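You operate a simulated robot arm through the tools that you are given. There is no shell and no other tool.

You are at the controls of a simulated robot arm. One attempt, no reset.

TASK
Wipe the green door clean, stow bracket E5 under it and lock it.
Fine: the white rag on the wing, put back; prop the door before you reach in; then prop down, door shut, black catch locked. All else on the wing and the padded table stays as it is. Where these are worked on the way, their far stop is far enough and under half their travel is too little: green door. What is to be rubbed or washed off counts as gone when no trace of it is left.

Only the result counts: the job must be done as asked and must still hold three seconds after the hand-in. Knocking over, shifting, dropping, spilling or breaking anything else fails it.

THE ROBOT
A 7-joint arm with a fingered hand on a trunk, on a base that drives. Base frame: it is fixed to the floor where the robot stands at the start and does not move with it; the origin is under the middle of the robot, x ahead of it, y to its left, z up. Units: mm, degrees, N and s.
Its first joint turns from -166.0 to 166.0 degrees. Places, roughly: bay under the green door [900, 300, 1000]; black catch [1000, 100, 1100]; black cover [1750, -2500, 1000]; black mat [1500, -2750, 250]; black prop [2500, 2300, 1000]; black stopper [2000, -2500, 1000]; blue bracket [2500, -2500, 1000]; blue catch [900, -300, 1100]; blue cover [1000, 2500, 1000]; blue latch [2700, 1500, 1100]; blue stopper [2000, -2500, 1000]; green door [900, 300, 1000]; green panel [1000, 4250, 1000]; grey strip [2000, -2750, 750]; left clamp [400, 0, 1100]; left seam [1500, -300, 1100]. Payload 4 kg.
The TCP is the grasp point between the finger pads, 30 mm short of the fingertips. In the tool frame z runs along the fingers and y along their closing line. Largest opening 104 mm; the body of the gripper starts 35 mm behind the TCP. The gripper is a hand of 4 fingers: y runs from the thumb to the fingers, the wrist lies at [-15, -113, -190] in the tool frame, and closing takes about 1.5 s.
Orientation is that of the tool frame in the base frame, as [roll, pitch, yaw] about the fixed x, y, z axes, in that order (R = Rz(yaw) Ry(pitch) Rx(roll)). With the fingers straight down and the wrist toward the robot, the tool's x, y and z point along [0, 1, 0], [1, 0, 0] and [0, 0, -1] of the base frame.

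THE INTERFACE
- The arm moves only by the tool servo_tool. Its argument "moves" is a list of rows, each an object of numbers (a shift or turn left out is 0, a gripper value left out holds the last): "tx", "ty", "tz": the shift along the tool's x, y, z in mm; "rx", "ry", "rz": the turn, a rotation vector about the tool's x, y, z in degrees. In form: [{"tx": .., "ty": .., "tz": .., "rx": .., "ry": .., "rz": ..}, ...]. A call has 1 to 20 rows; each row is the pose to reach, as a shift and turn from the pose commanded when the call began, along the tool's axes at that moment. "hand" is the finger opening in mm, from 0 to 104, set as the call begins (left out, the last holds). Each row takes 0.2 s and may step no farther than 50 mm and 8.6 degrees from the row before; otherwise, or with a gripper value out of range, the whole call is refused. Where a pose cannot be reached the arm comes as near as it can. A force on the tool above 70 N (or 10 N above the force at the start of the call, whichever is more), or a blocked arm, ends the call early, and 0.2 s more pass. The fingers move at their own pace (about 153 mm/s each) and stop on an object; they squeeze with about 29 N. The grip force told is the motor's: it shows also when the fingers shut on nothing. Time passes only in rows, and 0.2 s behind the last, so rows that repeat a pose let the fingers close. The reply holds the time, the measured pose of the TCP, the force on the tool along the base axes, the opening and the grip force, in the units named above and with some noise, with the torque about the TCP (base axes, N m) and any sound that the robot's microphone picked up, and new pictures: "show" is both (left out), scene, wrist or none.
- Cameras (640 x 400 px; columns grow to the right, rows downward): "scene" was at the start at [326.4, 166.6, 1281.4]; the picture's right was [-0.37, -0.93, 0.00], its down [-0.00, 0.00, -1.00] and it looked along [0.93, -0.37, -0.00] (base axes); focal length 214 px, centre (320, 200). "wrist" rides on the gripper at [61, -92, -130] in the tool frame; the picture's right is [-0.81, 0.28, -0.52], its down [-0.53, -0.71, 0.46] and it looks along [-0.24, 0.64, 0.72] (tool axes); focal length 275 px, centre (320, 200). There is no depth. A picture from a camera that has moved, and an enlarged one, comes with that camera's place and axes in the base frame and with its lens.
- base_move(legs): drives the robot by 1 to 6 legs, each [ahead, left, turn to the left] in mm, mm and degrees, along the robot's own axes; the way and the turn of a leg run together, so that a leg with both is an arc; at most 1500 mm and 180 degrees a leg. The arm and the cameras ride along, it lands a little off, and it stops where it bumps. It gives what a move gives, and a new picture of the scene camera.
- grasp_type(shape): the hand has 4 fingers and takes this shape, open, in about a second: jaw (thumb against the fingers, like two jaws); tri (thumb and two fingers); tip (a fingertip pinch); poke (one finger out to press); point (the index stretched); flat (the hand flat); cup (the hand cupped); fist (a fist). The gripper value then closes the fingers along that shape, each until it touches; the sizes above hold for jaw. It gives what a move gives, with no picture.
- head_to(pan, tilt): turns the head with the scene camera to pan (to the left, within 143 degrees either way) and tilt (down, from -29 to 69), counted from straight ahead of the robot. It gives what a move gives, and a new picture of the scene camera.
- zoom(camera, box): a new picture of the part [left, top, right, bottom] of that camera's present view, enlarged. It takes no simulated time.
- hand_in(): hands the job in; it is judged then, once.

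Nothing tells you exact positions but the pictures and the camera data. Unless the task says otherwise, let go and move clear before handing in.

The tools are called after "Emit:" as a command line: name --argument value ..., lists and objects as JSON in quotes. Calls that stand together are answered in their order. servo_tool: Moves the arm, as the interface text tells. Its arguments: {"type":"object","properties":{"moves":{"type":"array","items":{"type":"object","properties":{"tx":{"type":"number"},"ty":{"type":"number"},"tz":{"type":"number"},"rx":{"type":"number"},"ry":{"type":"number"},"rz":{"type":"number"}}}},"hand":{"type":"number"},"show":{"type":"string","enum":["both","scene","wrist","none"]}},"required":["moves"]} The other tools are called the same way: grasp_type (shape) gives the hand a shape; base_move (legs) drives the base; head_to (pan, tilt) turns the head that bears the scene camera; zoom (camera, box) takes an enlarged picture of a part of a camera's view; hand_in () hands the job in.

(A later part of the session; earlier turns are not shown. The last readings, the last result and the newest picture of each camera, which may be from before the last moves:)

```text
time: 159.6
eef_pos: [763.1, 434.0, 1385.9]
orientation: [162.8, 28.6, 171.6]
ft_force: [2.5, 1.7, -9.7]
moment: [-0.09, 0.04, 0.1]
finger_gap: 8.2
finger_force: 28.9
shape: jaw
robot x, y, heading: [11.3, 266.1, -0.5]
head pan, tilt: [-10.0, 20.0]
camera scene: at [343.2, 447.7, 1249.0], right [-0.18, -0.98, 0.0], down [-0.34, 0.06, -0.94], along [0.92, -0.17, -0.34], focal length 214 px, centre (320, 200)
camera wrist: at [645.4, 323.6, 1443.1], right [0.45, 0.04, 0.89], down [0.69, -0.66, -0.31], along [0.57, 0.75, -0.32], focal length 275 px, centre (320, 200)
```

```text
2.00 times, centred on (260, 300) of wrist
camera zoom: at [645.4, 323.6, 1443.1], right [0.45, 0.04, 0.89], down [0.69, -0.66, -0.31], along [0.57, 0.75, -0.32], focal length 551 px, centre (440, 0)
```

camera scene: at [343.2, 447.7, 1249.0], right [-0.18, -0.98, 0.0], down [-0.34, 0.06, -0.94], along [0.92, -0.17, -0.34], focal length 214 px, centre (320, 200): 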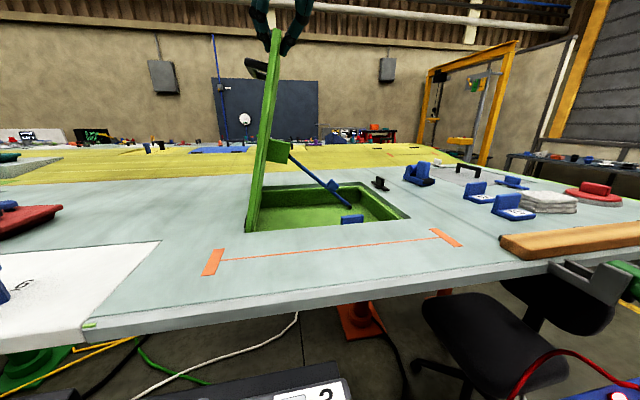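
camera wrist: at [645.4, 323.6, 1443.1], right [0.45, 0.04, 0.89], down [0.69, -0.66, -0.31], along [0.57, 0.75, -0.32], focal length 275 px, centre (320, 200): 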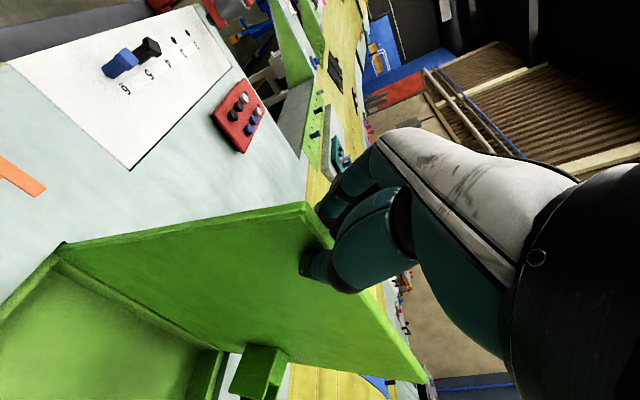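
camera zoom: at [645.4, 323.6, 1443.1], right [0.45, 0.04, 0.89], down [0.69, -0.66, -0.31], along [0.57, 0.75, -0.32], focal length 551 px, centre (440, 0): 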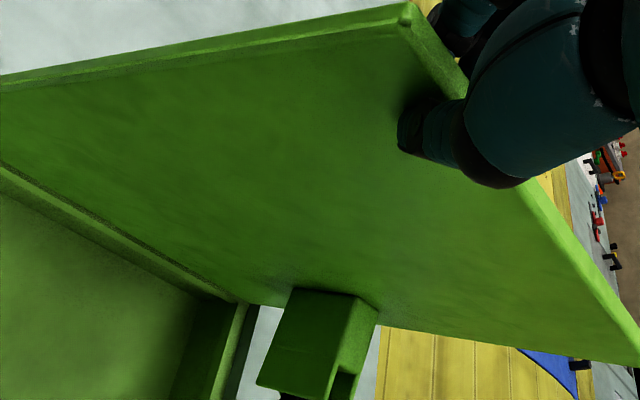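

The tip is slipping in behind the near cheek, as it should. I lower another 5° and watch the forces.

Emit:
servo_tool --moves '[{"tx": 0, "ty": -7.7, "tz": 0.1, "rx": -1.08, "rz": 0.62}, {"tx": 0.1, "ty": -15.5, "tz": 0.2, "rx": -2.17, "rz": 1.25}, {"tx": 0.3, "ty": -23.2, "tz": 0.5, "rx": -3.25, "rz": 1.87}, {"tx": 0.5, "ty": -30.9, "tz": 0.9, "rx": -4.34, "rz": 2.49}, {"tx": 0.5, "ty": -30.9, "tz": 0.9, "rx": -4.34, "rz": 2.49}]' --show "both"

Emit:
zoom --camera "scene" --box '[230, 110, 370, 240]'

Emit:
zoom --camera "wrist" --box '[180, 280, 340, 400]'

```text
time: 160.8
eef_pos: [763.6, 407.7, 1378.7]
orientation: [157.2, 28.0, 169.0]
ft_force: [12.1, 20.8, 7.3]
moment: [0.51, -0.32, 0.19]
finger_gap: 8.7
finger_force: 28.6
shape: jaw
robot x, y, heading: [5.9, 268.8, -0.4]
head pan, tilt: [-10.0, 20.0]
camera scene: at [343.2, 448.9, 1248.9], right [-0.18, -0.98, 0.0], down [-0.34, 0.06, -0.94], along [0.92, -0.17, -0.34], focal length 214 px, centre (320, 200)
camera wrist: at [644.3, 292.8, 1424.3], right [0.44, -0.03, 0.9], down [0.69, -0.62, -0.37], along [0.57, 0.78, -0.25], focal length 275 px, centre (320, 200)
```

scene: 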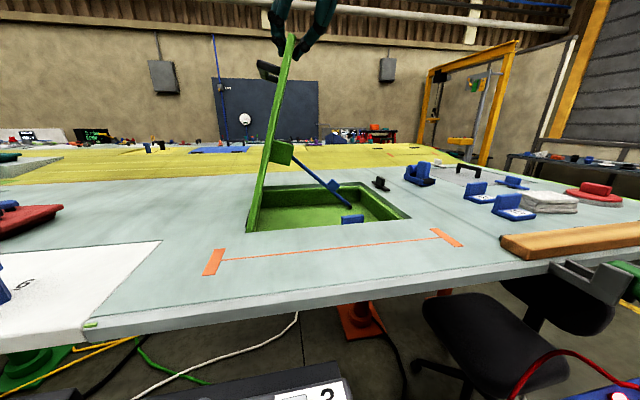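
wrist: 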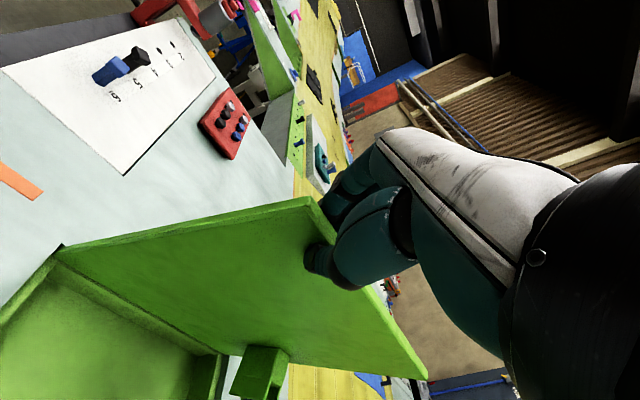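

```text
3.08 times, centred on (300, 175) of scene
camera zoom: at [343.2, 448.9, 1248.9], right [-0.18, -0.98, 0.0], down [-0.34, 0.06, -0.94], along [0.92, -0.17, -0.34], focal length 660 px, centre (382, 277)
```

zoom: 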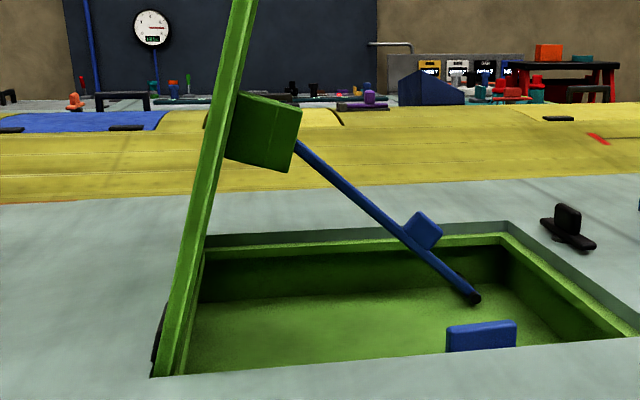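

```text
3.33 times, centred on (260, 340) of wrist
camera zoom: at [644.3, 292.8, 1424.3], right [0.44, -0.03, 0.9], down [0.69, -0.62, -0.37], along [0.57, 0.78, -0.25], focal length 918 px, centre (520, -267)
```

zoom: 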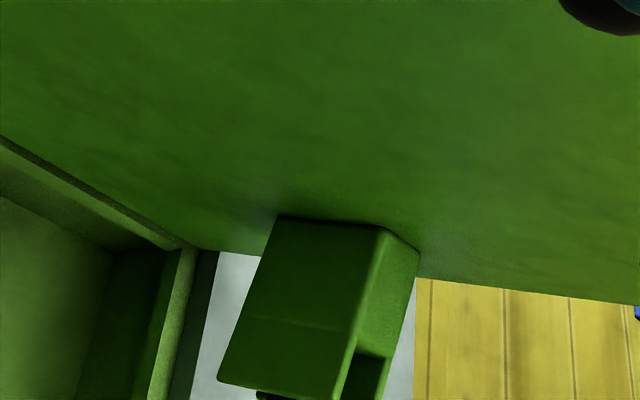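

The prop is now carrying the door at about 72° (force on the hand reversed). I relax slightly, open the hand and check that it holds.

Emit:
servo_tool --moves '[{"ty": 2}, {"ty": 3}]' --show "none"

Emit:
servo_tool --hand 24 --moves '[{"tz": 0}, {"tz": 0}, {"tz": 0}]' --show "scene"

Emit:
zoom --camera "scene" --box '[210, 0, 410, 240]'

```text
time: 161.4
eef_pos: [762.0, 408.4, 1378.2]
orientation: [157.1, 27.9, 168.8]
ft_force: [7.7, 14.1, 10.5]
moment: [0.42, -0.33, 0.19]
finger_gap: 8.6
finger_force: 28.9
shape: jaw
robot x, y, heading: [5.3, 266.3, -0.6]
head pan, tilt: [-10.0, 20.0]
```

```text
time: 162.2
eef_pos: [761.9, 408.8, 1377.4]
orientation: [157.3, 27.9, 169.0]
ft_force: [0.8, 2.8, 5.6]
moment: [0.13, -0.08, 0.05]
finger_gap: 24.7
finger_force: 0.1
shape: jaw
robot x, y, heading: [7.1, 267.5, -0.4]
head pan, tilt: [-10.0, 20.0]
camera scene: at [342.5, 447.5, 1249.2], right [-0.18, -0.98, 0.0], down [-0.34, 0.06, -0.94], along [0.92, -0.17, -0.34], focal length 214 px, centre (320, 200)
```

scene: 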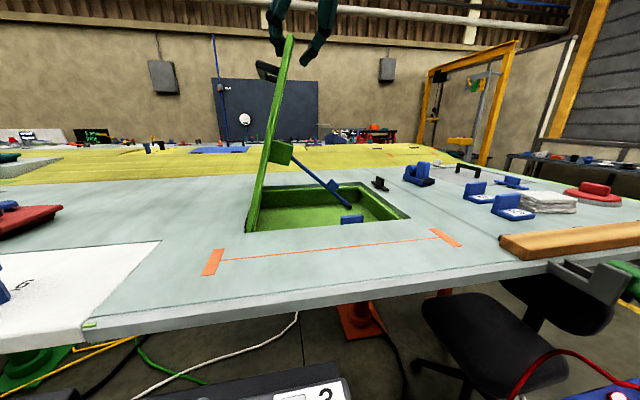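

```text
1.67 times, centred on (310, 120) of scene
camera zoom: at [342.5, 447.5, 1249.2], right [-0.18, -0.98, 0.0], down [-0.34, 0.06, -0.94], along [0.92, -0.17, -0.34], focal length 358 px, centre (337, 333)
```

zoom: 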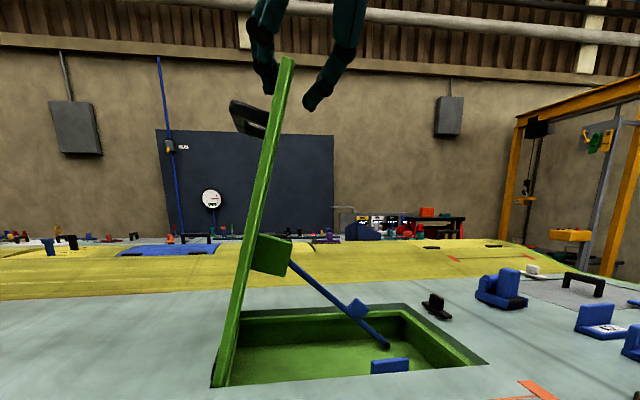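

I open further and withdraw upward, watching the door.

Emit:
servo_tool --hand 50 --moves '[{"tz": 0}, {"tz": 0}, {"tz": -15}, {"tz": -30}, {"tz": -50}, {"tz": -70}, {"tz": -70}]' --show "scene"

Emit:
zoom --camera "scene" --box '[210, 0, 410, 240]'

```text
time: 163.8
eef_pos: [726.5, 387.1, 1434.7]
orientation: [157.1, 27.9, 168.8]
ft_force: [-0.5, 0.0, 0.1]
moment: [-0.01, 0.01, 0.01]
finger_gap: 49.4
finger_force: 0.1
shape: jaw
robot x, y, heading: [9.1, 268.3, -0.7]
head pan, tilt: [-10.0, 20.0]
camera scene: at [342.7, 447.6, 1249.2], right [-0.18, -0.98, 0.0], down [-0.34, 0.06, -0.94], along [0.92, -0.17, -0.34], focal length 214 px, centre (320, 200)
```

scene: 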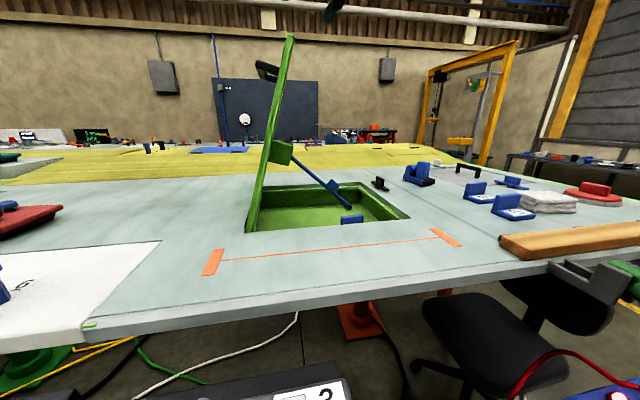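

```text
1.67 times, centred on (310, 120) of scene
camera zoom: at [342.7, 447.6, 1249.2], right [-0.18, -0.98, 0.0], down [-0.34, 0.06, -0.94], along [0.92, -0.17, -0.34], focal length 358 px, centre (337, 333)
```

zoom: 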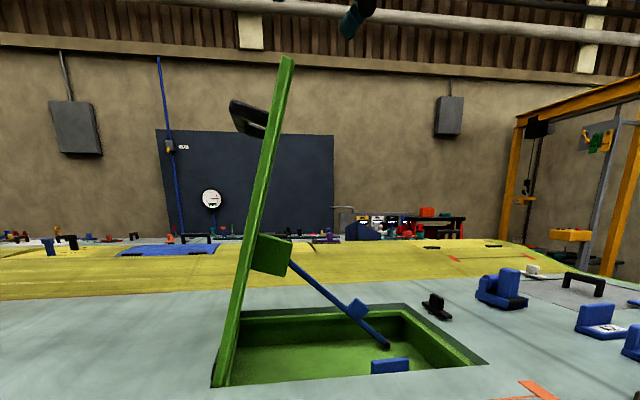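

The door stands propped on its own. Now I fetch E5: first I return the hand to a neutral orientation in the known way.

Emit:
servo_tool --moves '[{"tx": -2, "ty": -31, "tz": -17, "rx": 4.3, "rz": -2.5}, {"tx": -3, "ty": -62, "tz": -33, "rx": 8.7, "rz": -5}, {"tx": -5, "ty": -93, "tz": -50, "rx": 13, "rz": -7.5}, {"tx": -7, "ty": -124, "tz": -66, "rx": 17.3, "rz": -10}, {"tx": -7, "ty": -124, "tz": -66, "rx": 17.3, "rz": -10}]' --show "none"

Emit:
servo_tool --moves '[{"ry": 4.7, "tx": 0}, {"ry": 9.3, "tx": 0}, {"ry": 14, "tx": 0}, {"ry": 14, "tx": 0}]' --show "none"

Emit:
servo_tool --moves '[{"rz": 8.2, "ty": -25}, {"rz": 16.4, "ty": -50}, {"rz": 24.5, "ty": -75}, {"rz": 32.7, "ty": -100}, {"rz": 40.9, "ty": -125}, {"rz": 49.1, "ty": -150}, {"rz": 57.3, "ty": -175}, {"rz": 65.5, "ty": -200}, {"rz": 73.6, "ty": -225}, {"rz": 81.8, "ty": -250}, {"rz": 90, "ty": -275}, {"rz": 90, "ty": -275}]' --show "both"

```text
time: 165.0
eef_pos: [701.1, 247.4, 1450.0]
orientation: [179.9, 29.9, 179.9]
ft_force: [-0.3, 0.2, -0.5]
moment: [0.02, 0.0, 0.04]
finger_gap: 49.6
finger_force: 0.1
shape: jaw
robot x, y, heading: [6.6, 269.3, -0.6]
head pan, tilt: [-10.0, 20.0]
```

```text
time: 166.0
eef_pos: [699.5, 249.5, 1450.2]
orientation: [-180.0, 15.9, -180.0]
ft_force: [0.4, -0.1, 0.0]
moment: [-0.02, -0.02, 0.01]
finger_gap: 49.8
finger_force: 0.0
shape: jaw
robot x, y, heading: [8.0, 268.6, -0.3]
head pan, tilt: [-10.0, 20.0]
```

```text
time: 168.6
eef_pos: [700.8, -28.6, 1446.6]
orientation: [164.1, -0.1, 89.9]
ft_force: [-0.1, -0.2, -0.1]
moment: [0.01, 0.0, -0.01]
finger_gap: 49.7
finger_force: 0.1
shape: jaw
robot x, y, heading: [6.9, 267.2, -0.4]
head pan, tilt: [-10.0, 20.0]
camera scene: at [342.7, 447.5, 1249.2], right [-0.18, -0.98, 0.0], down [-0.34, 0.06, -0.94], along [0.92, -0.17, -0.34], focal length 214 px, centre (320, 200)
camera wrist: at [577.0, 33.3, 1547.9], right [0.12, -0.81, 0.57], down [-0.56, -0.53, -0.63], along [0.82, -0.24, -0.52], focal length 275 px, centre (320, 200)
```

scene: 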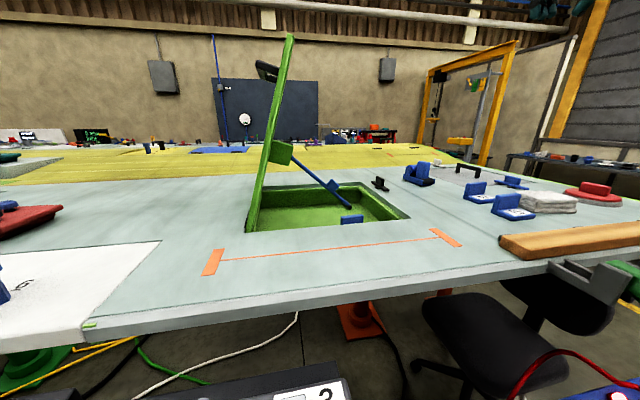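
wrist: 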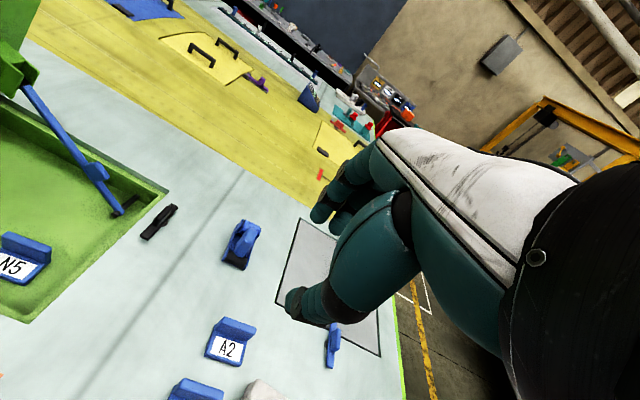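

Emit:
servo_tool --hand 104 --moves '[{"tx": -19, "ty": -18, "tz": 28, "rx": 2.3}, {"tx": -37, "ty": -35, "tz": 56, "rx": 4.6}, {"tx": -56, "ty": -53, "tz": 84, "rx": 6.8}, {"tx": -75, "ty": -70, "tz": 113, "rx": 9.1}, {"tx": -94, "ty": -88, "tz": 141, "rx": 11.4}, {"tx": -112, "ty": -105, "tz": 169, "rx": 13.7}, {"tx": -131, "ty": -123, "tz": 197, "rx": 16}, {"tx": -131, "ty": -123, "tz": 197, "rx": 16}]' --show "wrist"

Emit:
zoom --camera "wrist" --box '[80, 80, 320, 280]'

Emit:
zoom --camera "scene" --box '[440, 160, 600, 240]'

```text
time: 170.4
eef_pos: [634.7, -157.2, 1225.5]
orientation: [-179.8, -0.1, 90.0]
ft_force: [-0.4, -0.5, 0.4]
moment: [-0.01, 0.0, 0.01]
finger_gap: 103.6
finger_force: 0.0
shape: jaw
robot x, y, heading: [5.0, 265.6, -0.5]
head pan, tilt: [-10.0, 20.0]
camera wrist: at [543.8, -97.7, 1355.6], right [0.28, -0.81, 0.52], down [-0.71, -0.53, -0.46], along [0.64, -0.24, -0.73], focal length 275 px, centre (320, 200)
```

wrist: 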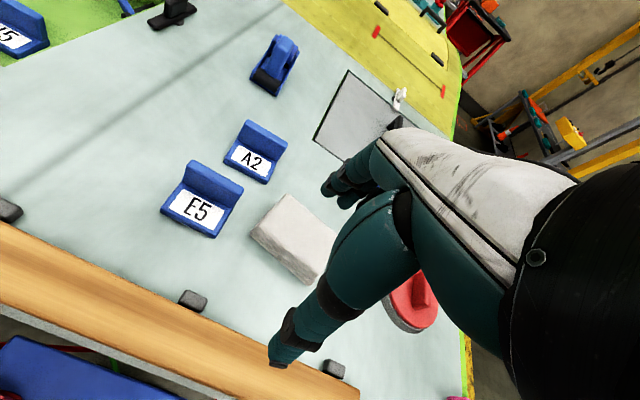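

```text
2.00 times, centred on (200, 180) of wrist
camera zoom: at [543.8, -97.7, 1355.6], right [0.28, -0.81, 0.52], down [-0.71, -0.53, -0.46], along [0.64, -0.24, -0.73], focal length 551 px, centre (560, 240)
```

zoom: 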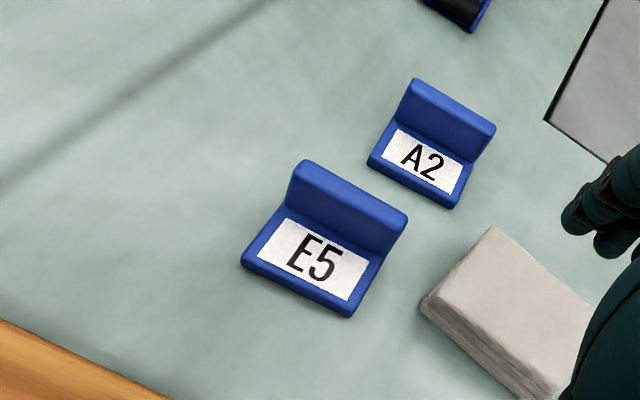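

```text
4.00 times, centred on (520, 200) of scene
camera zoom: at [342.6, 447.5, 1249.2], right [-0.18, -0.98, 0.0], down [-0.34, 0.06, -0.94], along [0.92, -0.17, -0.34], focal length 858 px, centre (-480, 200)
```

zoom: 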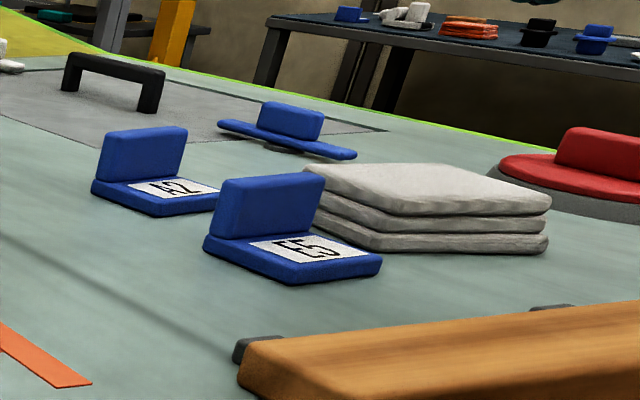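

E5 is at about x 673–726, y -38…-97, with its upright flange at the far side (x≈717). I hover above the flange with a 44 mm opening, turned 5° to match it.

Emit:
servo_tool --hand 44 --moves '[{"tx": 22, "ty": 20, "tz": 10, "rz": -1.2}, {"tx": 45, "ty": 41, "tz": 25, "rz": -2.5}, {"tx": 67, "ty": 61, "tz": 45, "rz": -3.8}, {"tx": 90, "ty": 82, "tz": 65, "rz": -5}, {"tx": 90, "ty": 82, "tz": 65, "rz": -5}]' --show "both"

Emit:
zoom --camera "scene" --box '[420, 120, 600, 240]'

Emit:
zoom --camera "wrist" --box '[100, 120, 380, 400]'

```text
time: 171.6
eef_pos: [714.4, -67.1, 1159.3]
orientation: [-180.0, -0.2, 95.1]
ft_force: [0.4, -0.2, 0.3]
moment: [0.02, -0.01, 0.01]
finger_gap: 44.2
finger_force: 0.0
shape: jaw
robot x, y, heading: [6.4, 268.1, -0.3]
head pan, tilt: [-10.0, 20.0]
camera scene: at [342.7, 447.5, 1249.2], right [-0.18, -0.98, 0.0], down [-0.34, 0.06, -0.94], along [0.92, -0.17, -0.34], focal length 214 px, centre (320, 200)
camera wrist: at [618.7, -15.4, 1291.1], right [0.35, -0.78, 0.52], down [-0.66, -0.59, -0.46], along [0.66, -0.19, -0.73], focal length 275 px, centre (320, 200)
```

scene: 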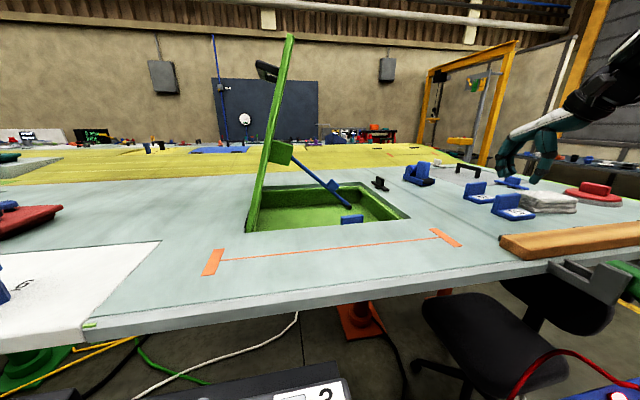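
wrist: 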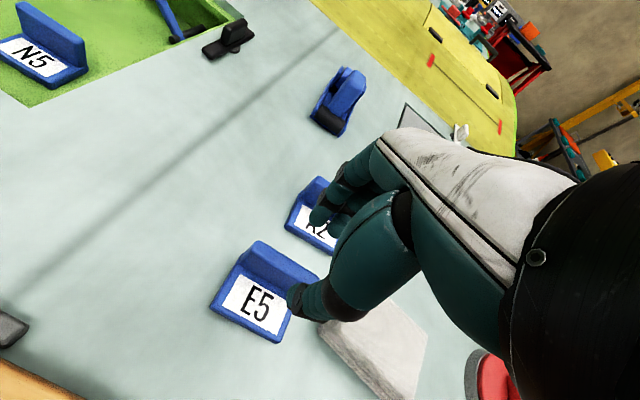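

```text
3.33 times, centred on (510, 180) of scene
camera zoom: at [342.7, 447.5, 1249.2], right [-0.18, -0.98, 0.0], down [-0.34, 0.06, -0.94], along [0.92, -0.17, -0.34], focal length 715 px, centre (-313, 267)
```

zoom: 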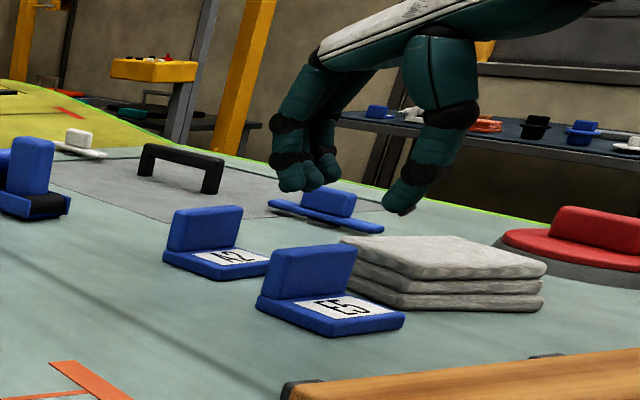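

```text
1.43 times, centred on (240, 260) of wrist
camera zoom: at [618.7, -15.4, 1291.1], right [0.35, -0.78, 0.52], down [-0.66, -0.59, -0.46], along [0.66, -0.19, -0.73], focal length 393 px, centre (434, 114)
```

zoom: 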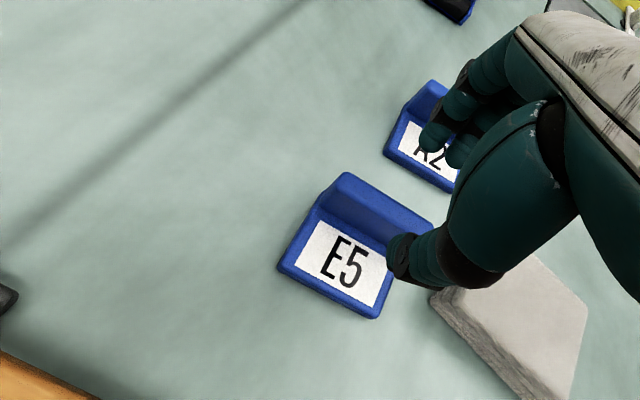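

Aligned within a few mm. I shift 4 mm forward and descend so that the thumb stops just above E5's base plate.

Emit:
servo_tool --moves '[{"ty": 4, "tz": 20}, {"ty": 4, "tz": 40}, {"ty": 4, "tz": 54}, {"ty": 4, "tz": 61}, {"ty": 4, "tz": 61}]' --show "both"

Emit:
zoom --camera "scene" --box '[420, 120, 600, 240]'

Emit:
zoom --camera "wrist" --box '[100, 120, 380, 400]'

```text
time: 172.8
eef_pos: [722.3, -66.2, 1100.0]
orientation: [-179.9, 0.0, 95.0]
ft_force: [-0.1, 1.2, 0.0]
moment: [0.01, 0.04, 0.0]
finger_gap: 44.5
finger_force: 0.1
shape: jaw
robot x, y, heading: [3.9, 268.2, -0.7]
head pan, tilt: [-10.0, 20.0]
camera scene: at [342.7, 447.5, 1249.2], right [-0.18, -0.98, 0.0], down [-0.34, 0.06, -0.94], along [0.92, -0.17, -0.34], focal length 214 px, centre (320, 200)
camera wrist: at [626.4, -13.7, 1230.6], right [0.35, -0.78, 0.52], down [-0.66, -0.59, -0.46], along [0.66, -0.18, -0.73], focal length 275 px, centre (320, 200)
```

scene: 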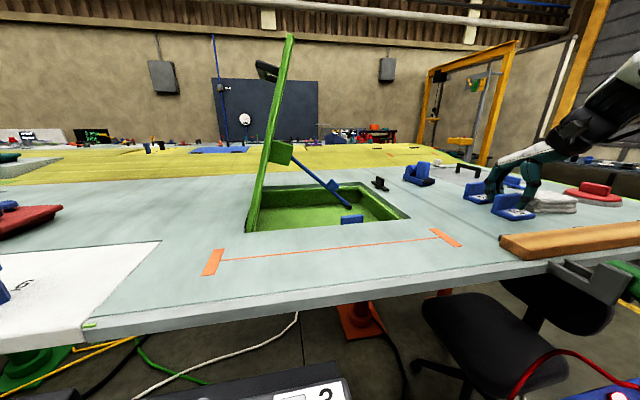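
wrist: 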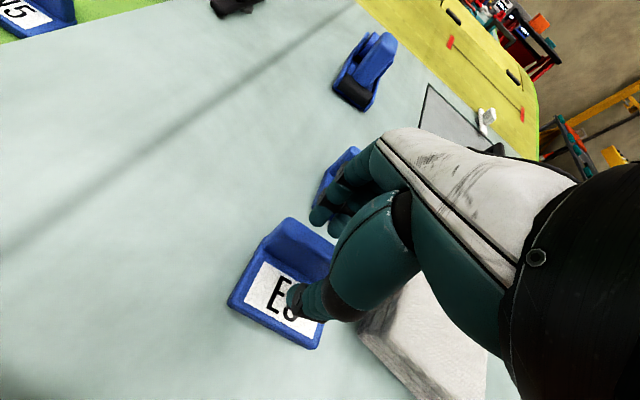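

```text
3.33 times, centred on (510, 180) of scene
camera zoom: at [342.7, 447.5, 1249.2], right [-0.18, -0.98, 0.0], down [-0.34, 0.06, -0.94], along [0.92, -0.17, -0.34], focal length 715 px, centre (-313, 267)
```

zoom: 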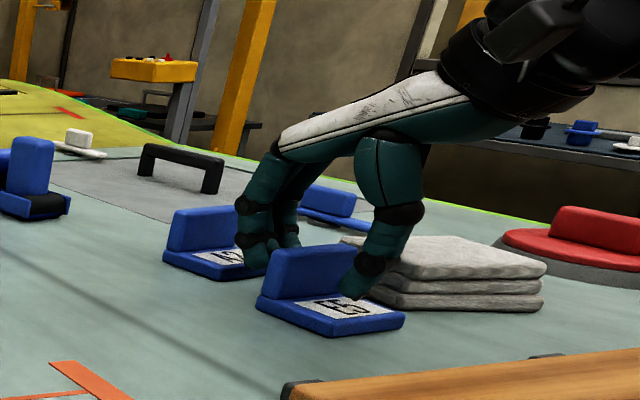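

```text
1.43 times, centred on (240, 260) of wrist
camera zoom: at [626.4, -13.7, 1230.6], right [0.35, -0.78, 0.52], down [-0.66, -0.59, -0.46], along [0.66, -0.18, -0.73], focal length 393 px, centre (434, 114)
```

zoom: 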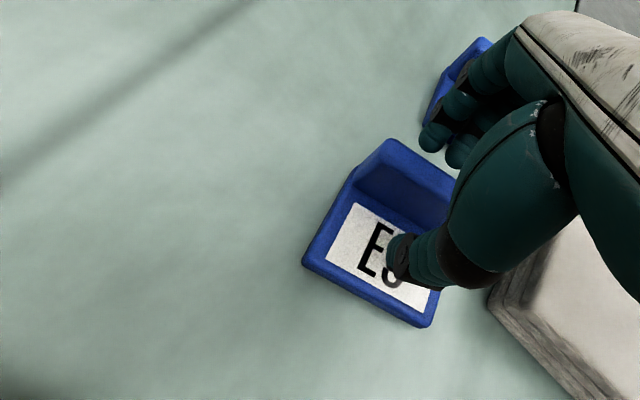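

The thumb is over the base plate and the fingers are behind the flange, clear of A2. Closing.

Emit:
servo_tool --hand 0 --moves '[{"tz": 0}, {"tz": 0}, {"tz": 0}, {"tz": 0}, {"tz": 0}, {"tz": 0}]' --show "wrist"

Emit:
zoom --camera "scene" --box '[420, 120, 600, 240]'

```text
time: 174.2
eef_pos: [723.5, -66.7, 1099.6]
orientation: [-179.9, -0.2, 95.1]
ft_force: [-0.4, -0.1, 0.8]
moment: [0.0, -0.03, 0.0]
finger_gap: 8.7
finger_force: 28.7
shape: jaw
robot x, y, heading: [6.0, 269.2, -0.7]
head pan, tilt: [-10.0, 20.0]
camera wrist: at [626.4, -13.7, 1230.7], right [0.35, -0.78, 0.52], down [-0.66, -0.59, -0.46], along [0.66, -0.18, -0.73], focal length 275 px, centre (320, 200)
```

wrist: 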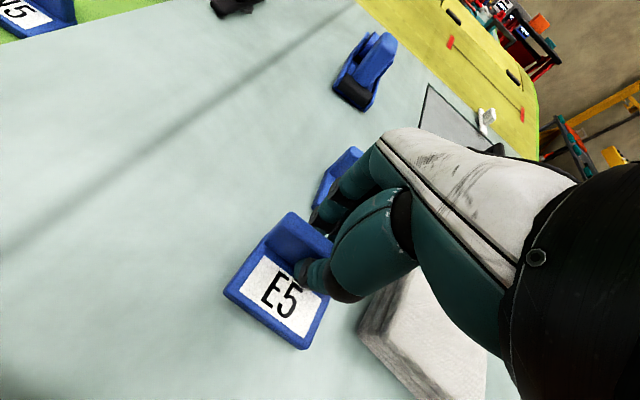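

```text
3.33 times, centred on (510, 180) of scene
camera zoom: at [342.7, 447.5, 1249.2], right [-0.18, -0.98, 0.0], down [-0.34, 0.06, -0.94], along [0.92, -0.17, -0.34], focal length 715 px, centre (-313, 267)
```

zoom: 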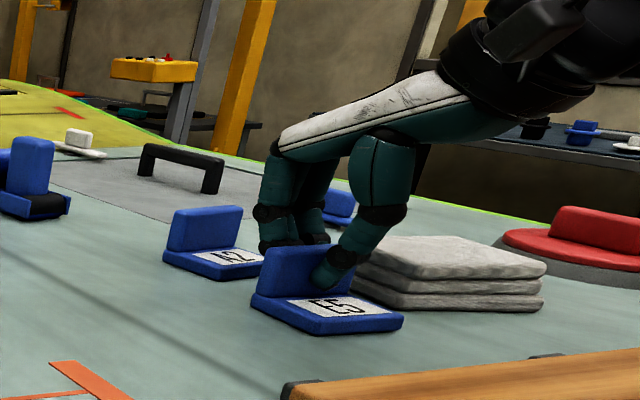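

Gripped. I lift it straight up.

Emit:
servo_tool --moves '[{"tz": -20}, {"tz": -50}, {"tz": -85}, {"tz": -120}, {"tz": -150}, {"tz": -150}]' --show "both"

Emit:
zoom --camera "scene" --box '[420, 80, 640, 240]'

```text
time: 175.6
eef_pos: [720.5, -67.5, 1249.3]
orientation: [-180.0, -0.1, 94.9]
ft_force: [-0.2, 0.3, -0.8]
moment: [0.02, 0.01, -0.01]
finger_gap: 8.8
finger_force: 28.7
shape: jaw
robot x, y, heading: [5.6, 266.4, -0.7]
head pan, tilt: [-10.0, 20.0]
camera scene: at [342.7, 447.5, 1249.2], right [-0.18, -0.98, 0.0], down [-0.34, 0.06, -0.94], along [0.92, -0.17, -0.34], focal length 214 px, centre (320, 200)
camera wrist: at [624.9, -15.3, 1381.4], right [0.35, -0.78, 0.52], down [-0.66, -0.59, -0.46], along [0.66, -0.18, -0.73], focal length 275 px, centre (320, 200)
```

scene: 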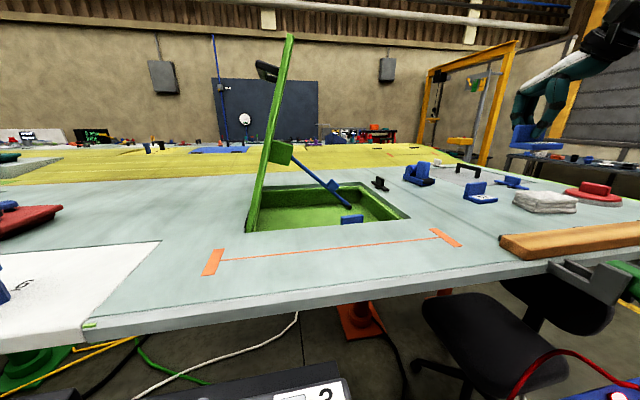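
wrist: 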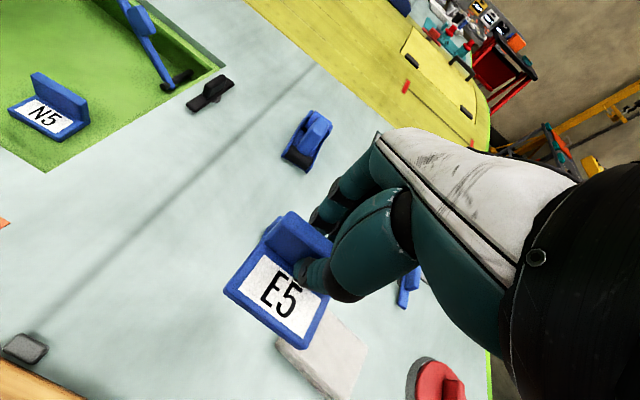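

```text
2.50 times, centred on (530, 160) of scene
camera zoom: at [342.7, 447.5, 1249.2], right [-0.18, -0.98, 0.0], down [-0.34, 0.06, -0.94], along [0.92, -0.17, -0.34], focal length 536 px, centre (-205, 300)
```

zoom: 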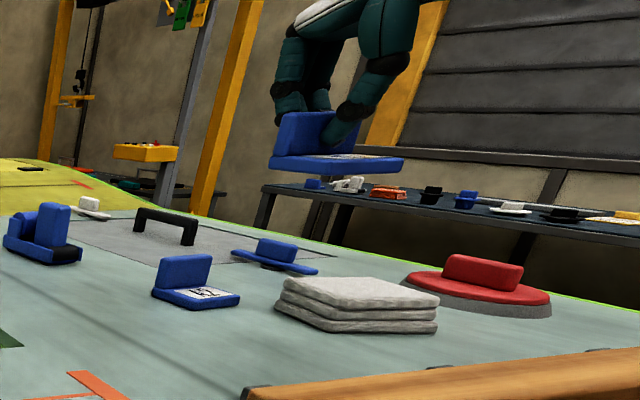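

E5 is held level. I carry it over the bay, staying below the door's leaning edge on the last part; target is the free floor area at about (900, 348), clear of N5 and the prop.

Emit:
servo_tool --moves '[{"tx": 33, "ty": 23, "tz": 1}, {"tx": 67, "ty": 46, "tz": 2}, {"tx": 100, "ty": 69, "tz": 3}, {"tx": 133, "ty": 92, "tz": 4}, {"tx": 167, "ty": 115, "tz": 5}, {"tx": 200, "ty": 138, "tz": 6}, {"tx": 233, "ty": 161, "tz": 8}, {"tx": 267, "ty": 184, "tz": 9}, {"tx": 300, "ty": 207, "tz": 10}, {"tx": 325, "ty": 209, "tz": 40}, {"tx": 360, "ty": 212, "tz": 60}, {"tx": 397, "ty": 215, "tz": 70}, {"tx": 397, "ty": 215, "tz": 70}]' --show "both"

Emit:
zoom --camera "scene" --box '[220, 20, 440, 240]'

```text
time: 178.4
eef_pos: [901.6, 347.4, 1176.7]
orientation: [-179.9, -0.1, 95.0]
ft_force: [0.2, 0.3, -0.6]
moment: [-0.01, 0.01, -0.01]
finger_gap: 8.8
finger_force: 29.1
shape: jaw
robot x, y, heading: [5.9, 268.1, -0.6]
head pan, tilt: [-10.0, 20.0]
camera scene: at [342.7, 447.6, 1249.2], right [-0.18, -0.98, 0.0], down [-0.34, 0.06, -0.94], along [0.92, -0.17, -0.34], focal length 214 px, centre (320, 200)
camera wrist: at [805.0, 399.9, 1307.3], right [0.35, -0.78, 0.52], down [-0.66, -0.59, -0.46], along [0.66, -0.18, -0.73], focal length 275 px, centre (320, 200)
```

scene: 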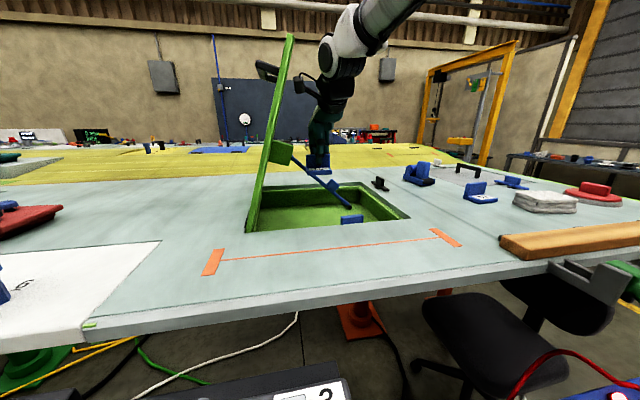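
wrist: 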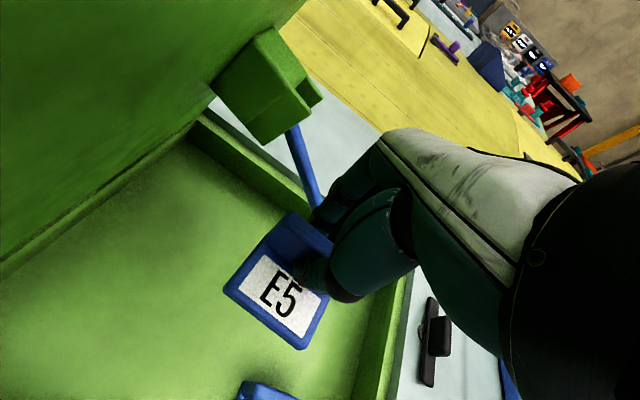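

```text
1.82 times, centred on (330, 130) of scene
camera zoom: at [342.7, 447.6, 1249.2], right [-0.18, -0.98, 0.0], down [-0.34, 0.06, -0.94], along [0.92, -0.17, -0.34], focal length 390 px, centre (302, 327)
```

zoom: 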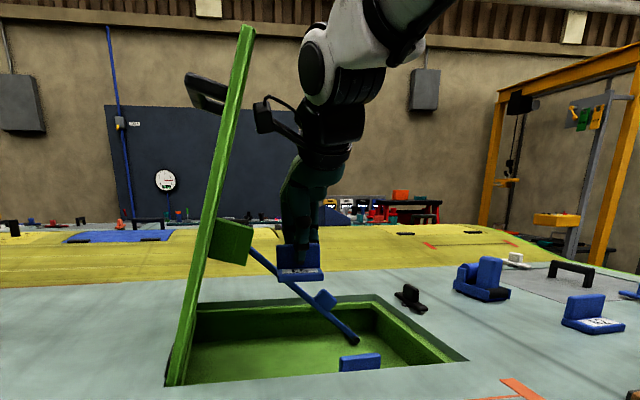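

Position is good: clear of N5, prop and door. I lower E5 toward the bay floor.

Emit:
servo_tool --moves '[{"tz": 30}, {"tz": 60}, {"tz": 90}, {"tz": 115}, {"tz": 135}, {"tz": 145}, {"tz": 145}]' --show "both"

Emit:
zoom --camera "scene" --box '[240, 120, 420, 240]'

```text
time: 180.0
eef_pos: [899.9, 348.5, 1033.6]
orientation: [-179.9, -0.2, 95.1]
ft_force: [-0.4, -0.8, -1.1]
moment: [-0.03, -0.02, 0.01]
finger_gap: 8.6
finger_force: 29.4
shape: jaw
robot x, y, heading: [9.0, 267.9, -0.6]
head pan, tilt: [-10.0, 20.0]
camera scene: at [342.8, 447.6, 1249.2], right [-0.18, -0.98, 0.0], down [-0.34, 0.06, -0.94], along [0.92, -0.17, -0.34], focal length 214 px, centre (320, 200)
camera wrist: at [804.0, 400.7, 1164.8], right [0.35, -0.78, 0.52], down [-0.66, -0.59, -0.46], along [0.66, -0.18, -0.73], focal length 275 px, centre (320, 200)
```

scene: 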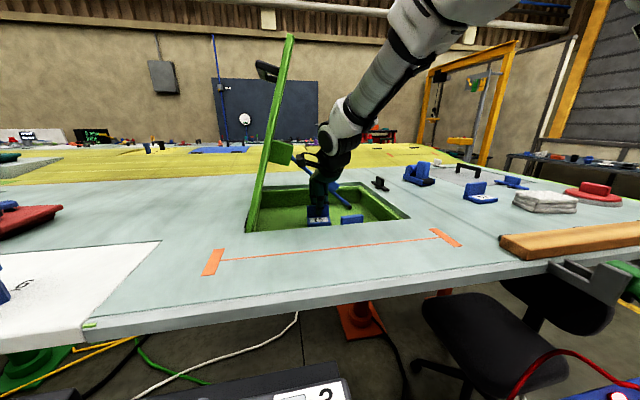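
wrist: 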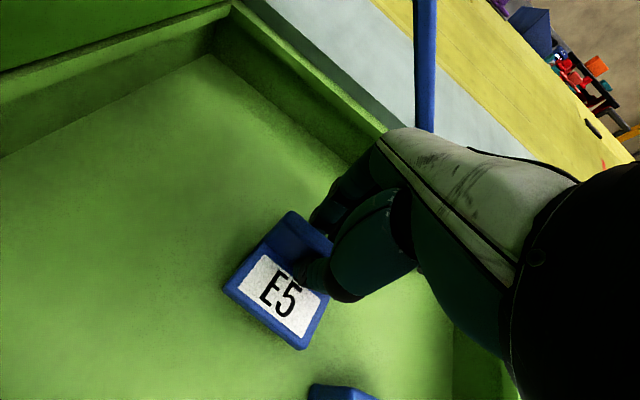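

```text
3.33 times, centred on (330, 180) of scene
camera zoom: at [342.8, 447.6, 1249.2], right [-0.18, -0.98, 0.0], down [-0.34, 0.06, -0.94], along [0.92, -0.17, -0.34], focal length 715 px, centre (287, 267)
```

zoom: 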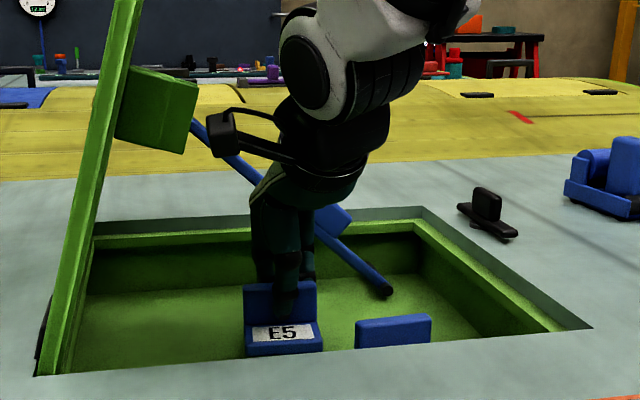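

Close to the floor. I go down in small steps until it touches.

Emit:
servo_tool --moves '[{"tz": 3}, {"tz": 6}, {"tz": 8}, {"tz": 8}]' --show "none"

```text
time: 181.0
eef_pos: [901.5, 348.4, 1026.1]
orientation: [-179.9, -0.1, 95.0]
ft_force: [-0.7, 0.3, -1.3]
moment: [-0.04, 0.01, 0.03]
finger_gap: 8.3
finger_force: 29.4
shape: jaw
robot x, y, heading: [10.2, 266.5, -0.6]
head pan, tilt: [-10.0, 20.0]
```

Emit:
servo_tool --moves '[{"tz": 2}, {"tz": 4}, {"tz": 4}]' --show "none"

```text
time: 181.8
eef_pos: [901.2, 349.3, 1022.0]
orientation: [-179.9, 0.0, 95.0]
ft_force: [0.2, -1.2, -1.3]
moment: [0.0, 0.0, -0.01]
finger_gap: 8.7
finger_force: 28.9
shape: jaw
robot x, y, heading: [4.5, 268.7, -0.6]
head pan, tilt: [-10.0, 20.0]
```

Emit:
servo_tool --moves '[{"tz": 1.5}, {"tz": 3}, {"tz": 3}]' --show "wrist"

Emit:
zoom --camera "scene" --box '[270, 170, 390, 240]'

```text
time: 182.6
eef_pos: [902.1, 348.3, 1020.8]
orientation: [-180.0, -0.1, 94.9]
ft_force: [0.3, -3.1, 10.9]
moment: [-0.03, -0.04, -0.02]
finger_gap: 8.9
finger_force: 28.6
shape: jaw
robot x, y, heading: [4.3, 266.8, -0.5]
head pan, tilt: [-10.0, 20.0]
camera wrist: at [804.4, 400.9, 1151.4], right [0.34, -0.78, 0.52], down [-0.66, -0.59, -0.46], along [0.66, -0.18, -0.72], focal length 275 px, centre (320, 200)
```

wrist: 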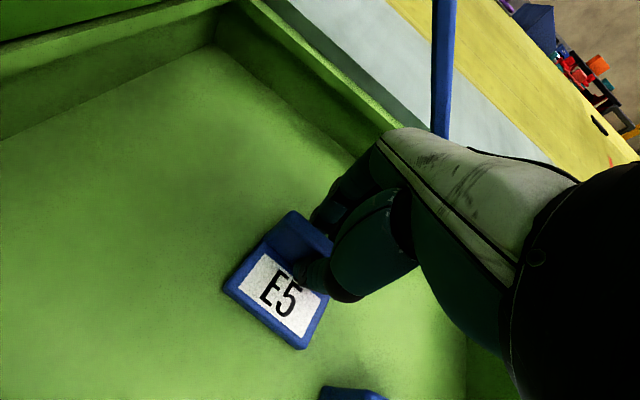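

```text
5.33 times, centred on (330, 205) of scene
camera zoom: at [342.4, 447.4, 1249.3], right [-0.18, -0.98, 0.0], down [-0.34, 0.06, -0.94], along [0.92, -0.17, -0.34], focal length 1144 px, centre (267, 173)
```

zoom: 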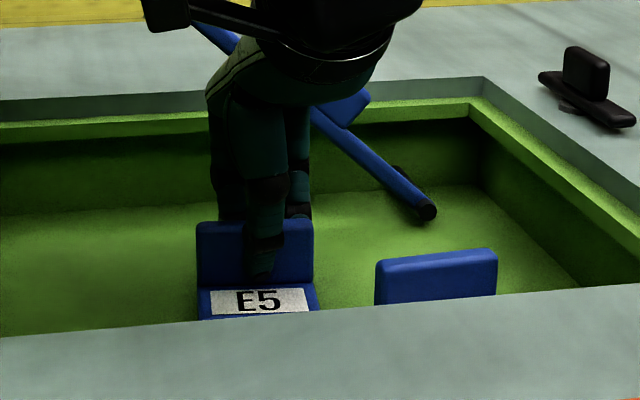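

It rests on the floor (11 N). I open the hand and rise straight up.

Emit:
servo_tool --hand 44 --moves '[{"tz": -1}, {"tz": -1.5}, {"tz": -1.5}, {"tz": -1.5}, {"tz": -1.5}]' --show "none"

Emit:
servo_tool --moves '[{"tz": -15}, {"tz": -40}, {"tz": -75}, {"tz": -115}, {"tz": -150}, {"tz": -150}]' --show "both"

Emit:
zoom --camera "scene" --box '[230, 100, 410, 240]'

```text
time: 183.8
eef_pos: [900.6, 348.2, 1021.2]
orientation: [-180.0, -0.1, 95.0]
ft_force: [0.0, 0.3, -0.1]
moment: [0.0, 0.0, -0.03]
finger_gap: 43.8
finger_force: 0.0
shape: jaw
robot x, y, heading: [5.7, 267.4, -0.6]
head pan, tilt: [-10.0, 20.0]
```

```text
time: 185.2
eef_pos: [903.7, 346.1, 1170.5]
orientation: [-179.9, -0.1, 95.1]
ft_force: [-0.8, -0.2, -0.2]
moment: [0.01, -0.01, -0.01]
finger_gap: 43.9
finger_force: 0.0
shape: jaw
robot x, y, heading: [2.5, 269.3, -0.4]
head pan, tilt: [-10.0, 20.0]
camera scene: at [342.7, 447.6, 1249.2], right [-0.18, -0.98, 0.0], down [-0.34, 0.06, -0.94], along [0.92, -0.17, -0.34], focal length 214 px, centre (320, 200)
camera wrist: at [808.0, 398.7, 1302.1], right [0.35, -0.78, 0.52], down [-0.66, -0.59, -0.46], along [0.66, -0.18, -0.73], focal length 275 px, centre (320, 200)
```

scene: 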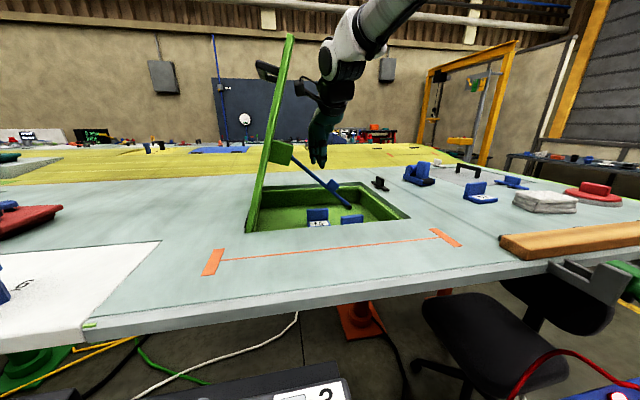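
wrist: 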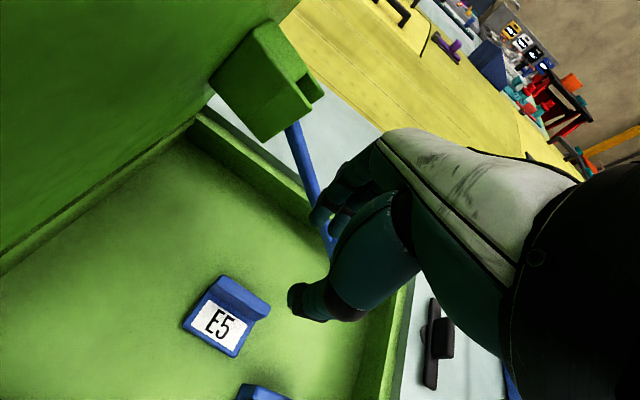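

```text
2.86 times, centred on (320, 170) of scene
camera zoom: at [342.7, 447.6, 1249.2], right [-0.18, -0.98, 0.0], down [-0.34, 0.06, -0.94], along [0.92, -0.17, -0.34], focal length 613 px, centre (320, 286)
```

zoom: 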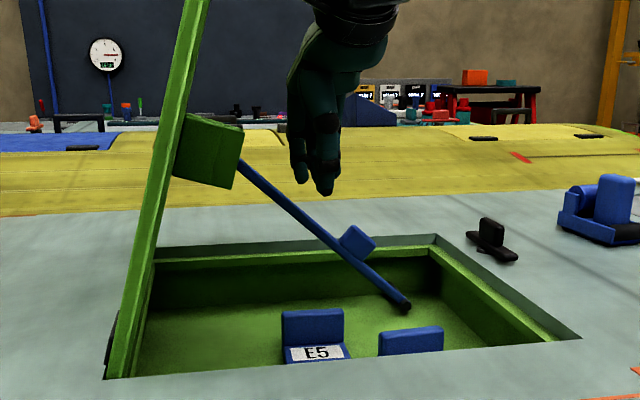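

E5 is stowed. Now I move away from the bay and go back to the door's edge by the same route as before.

Emit:
servo_tool --moves '[{"tx": -30, "ty": -15, "tz": -30, "rx": -2.7, "rz": 0.8}, {"tx": -50, "ty": -35, "tz": -62, "rx": -5.3, "rz": 1.7}, {"tx": -65, "ty": -56, "tz": -97, "rx": -8, "rz": 2.5}, {"tx": -75, "ty": -75, "tz": -130, "rx": -10.7, "rz": 3.3}, {"tx": -82, "ty": -94, "tz": -162, "rx": -13.3, "rz": 4.2}, {"tx": -88, "ty": -112, "tz": -193, "rx": -16, "rz": 5}, {"tx": -88, "ty": -112, "tz": -193, "rx": -16, "rz": 5}]' --show "scene"

```text
time: 186.8
eef_pos: [801.3, 250.6, 1364.6]
orientation: [164.1, -0.8, 90.0]
ft_force: [-0.3, 0.2, 0.3]
moment: [-0.02, -0.03, 0.0]
finger_gap: 43.6
finger_force: 0.1
shape: jaw
robot x, y, heading: [5.2, 267.9, -0.7]
head pan, tilt: [-10.0, 20.0]
camera scene: at [342.8, 447.5, 1249.2], right [-0.18, -0.98, 0.0], down [-0.34, 0.06, -0.94], along [0.92, -0.17, -0.34], focal length 214 px, centre (320, 200)
```

scene: 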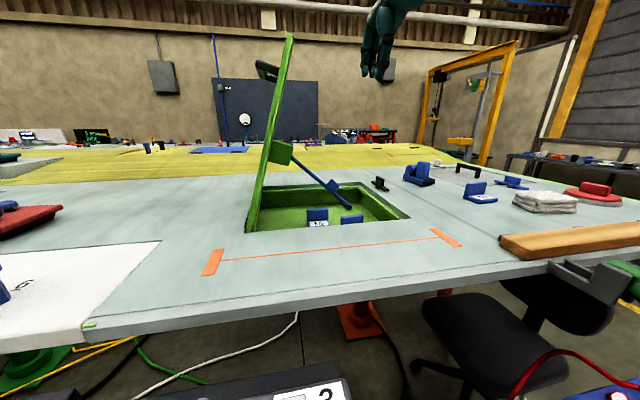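

Emit:
servo_tool --hand 50 --moves '[{"tx": 1, "ty": -5, "tz": -10, "rz": -8.2}, {"tx": 2, "ty": -10, "tz": -21, "rz": -16.4}, {"tx": 3, "ty": -15, "tz": -31, "rz": -24.5}, {"tx": 4, "ty": -21, "tz": -42, "rz": -32.7}, {"tx": 5, "ty": -26, "tz": -52, "rz": -40.9}, {"tx": 5, "ty": -31, "tz": -63, "rz": -49.1}, {"tx": 6, "ty": -36, "tz": -73, "rz": -57.3}, {"tx": 7, "ty": -41, "tz": -84, "rz": -65.5}, {"tx": 8, "ty": -46, "tz": -94, "rz": -73.6}, {"tx": 9, "ty": -52, "tz": -105, "rz": -81.8}, {"tx": 10, "ty": -57, "tz": -115, "rz": -90}, {"tx": 10, "ty": -57, "tz": -115, "rz": -90}]' --show "none"

Emit:
servo_tool --moves '[{"ry": -4.7, "ty": 5}, {"ry": -9.3, "ty": 10}, {"ry": -14, "ty": 15}, {"ry": -14, "ty": 15}]' --show "none"

```text
time: 189.4
eef_pos: [711.0, 260.5, 1460.3]
orientation: [179.1, 15.9, 180.0]
ft_force: [-0.6, 0.5, -0.6]
moment: [0.02, 0.01, 0.0]
finger_gap: 49.2
finger_force: 0.1
shape: jaw
robot x, y, heading: [6.3, 268.5, -0.2]
head pan, tilt: [-10.0, 20.0]
```

```text
time: 190.4
eef_pos: [712.1, 274.5, 1460.5]
orientation: [179.1, 29.9, 179.7]
ft_force: [-1.0, -0.3, 0.1]
moment: [0.05, 0.01, 0.02]
finger_gap: 49.7
finger_force: 0.1
shape: jaw
robot x, y, heading: [5.7, 269.3, -0.3]
head pan, tilt: [-10.0, 20.0]
```

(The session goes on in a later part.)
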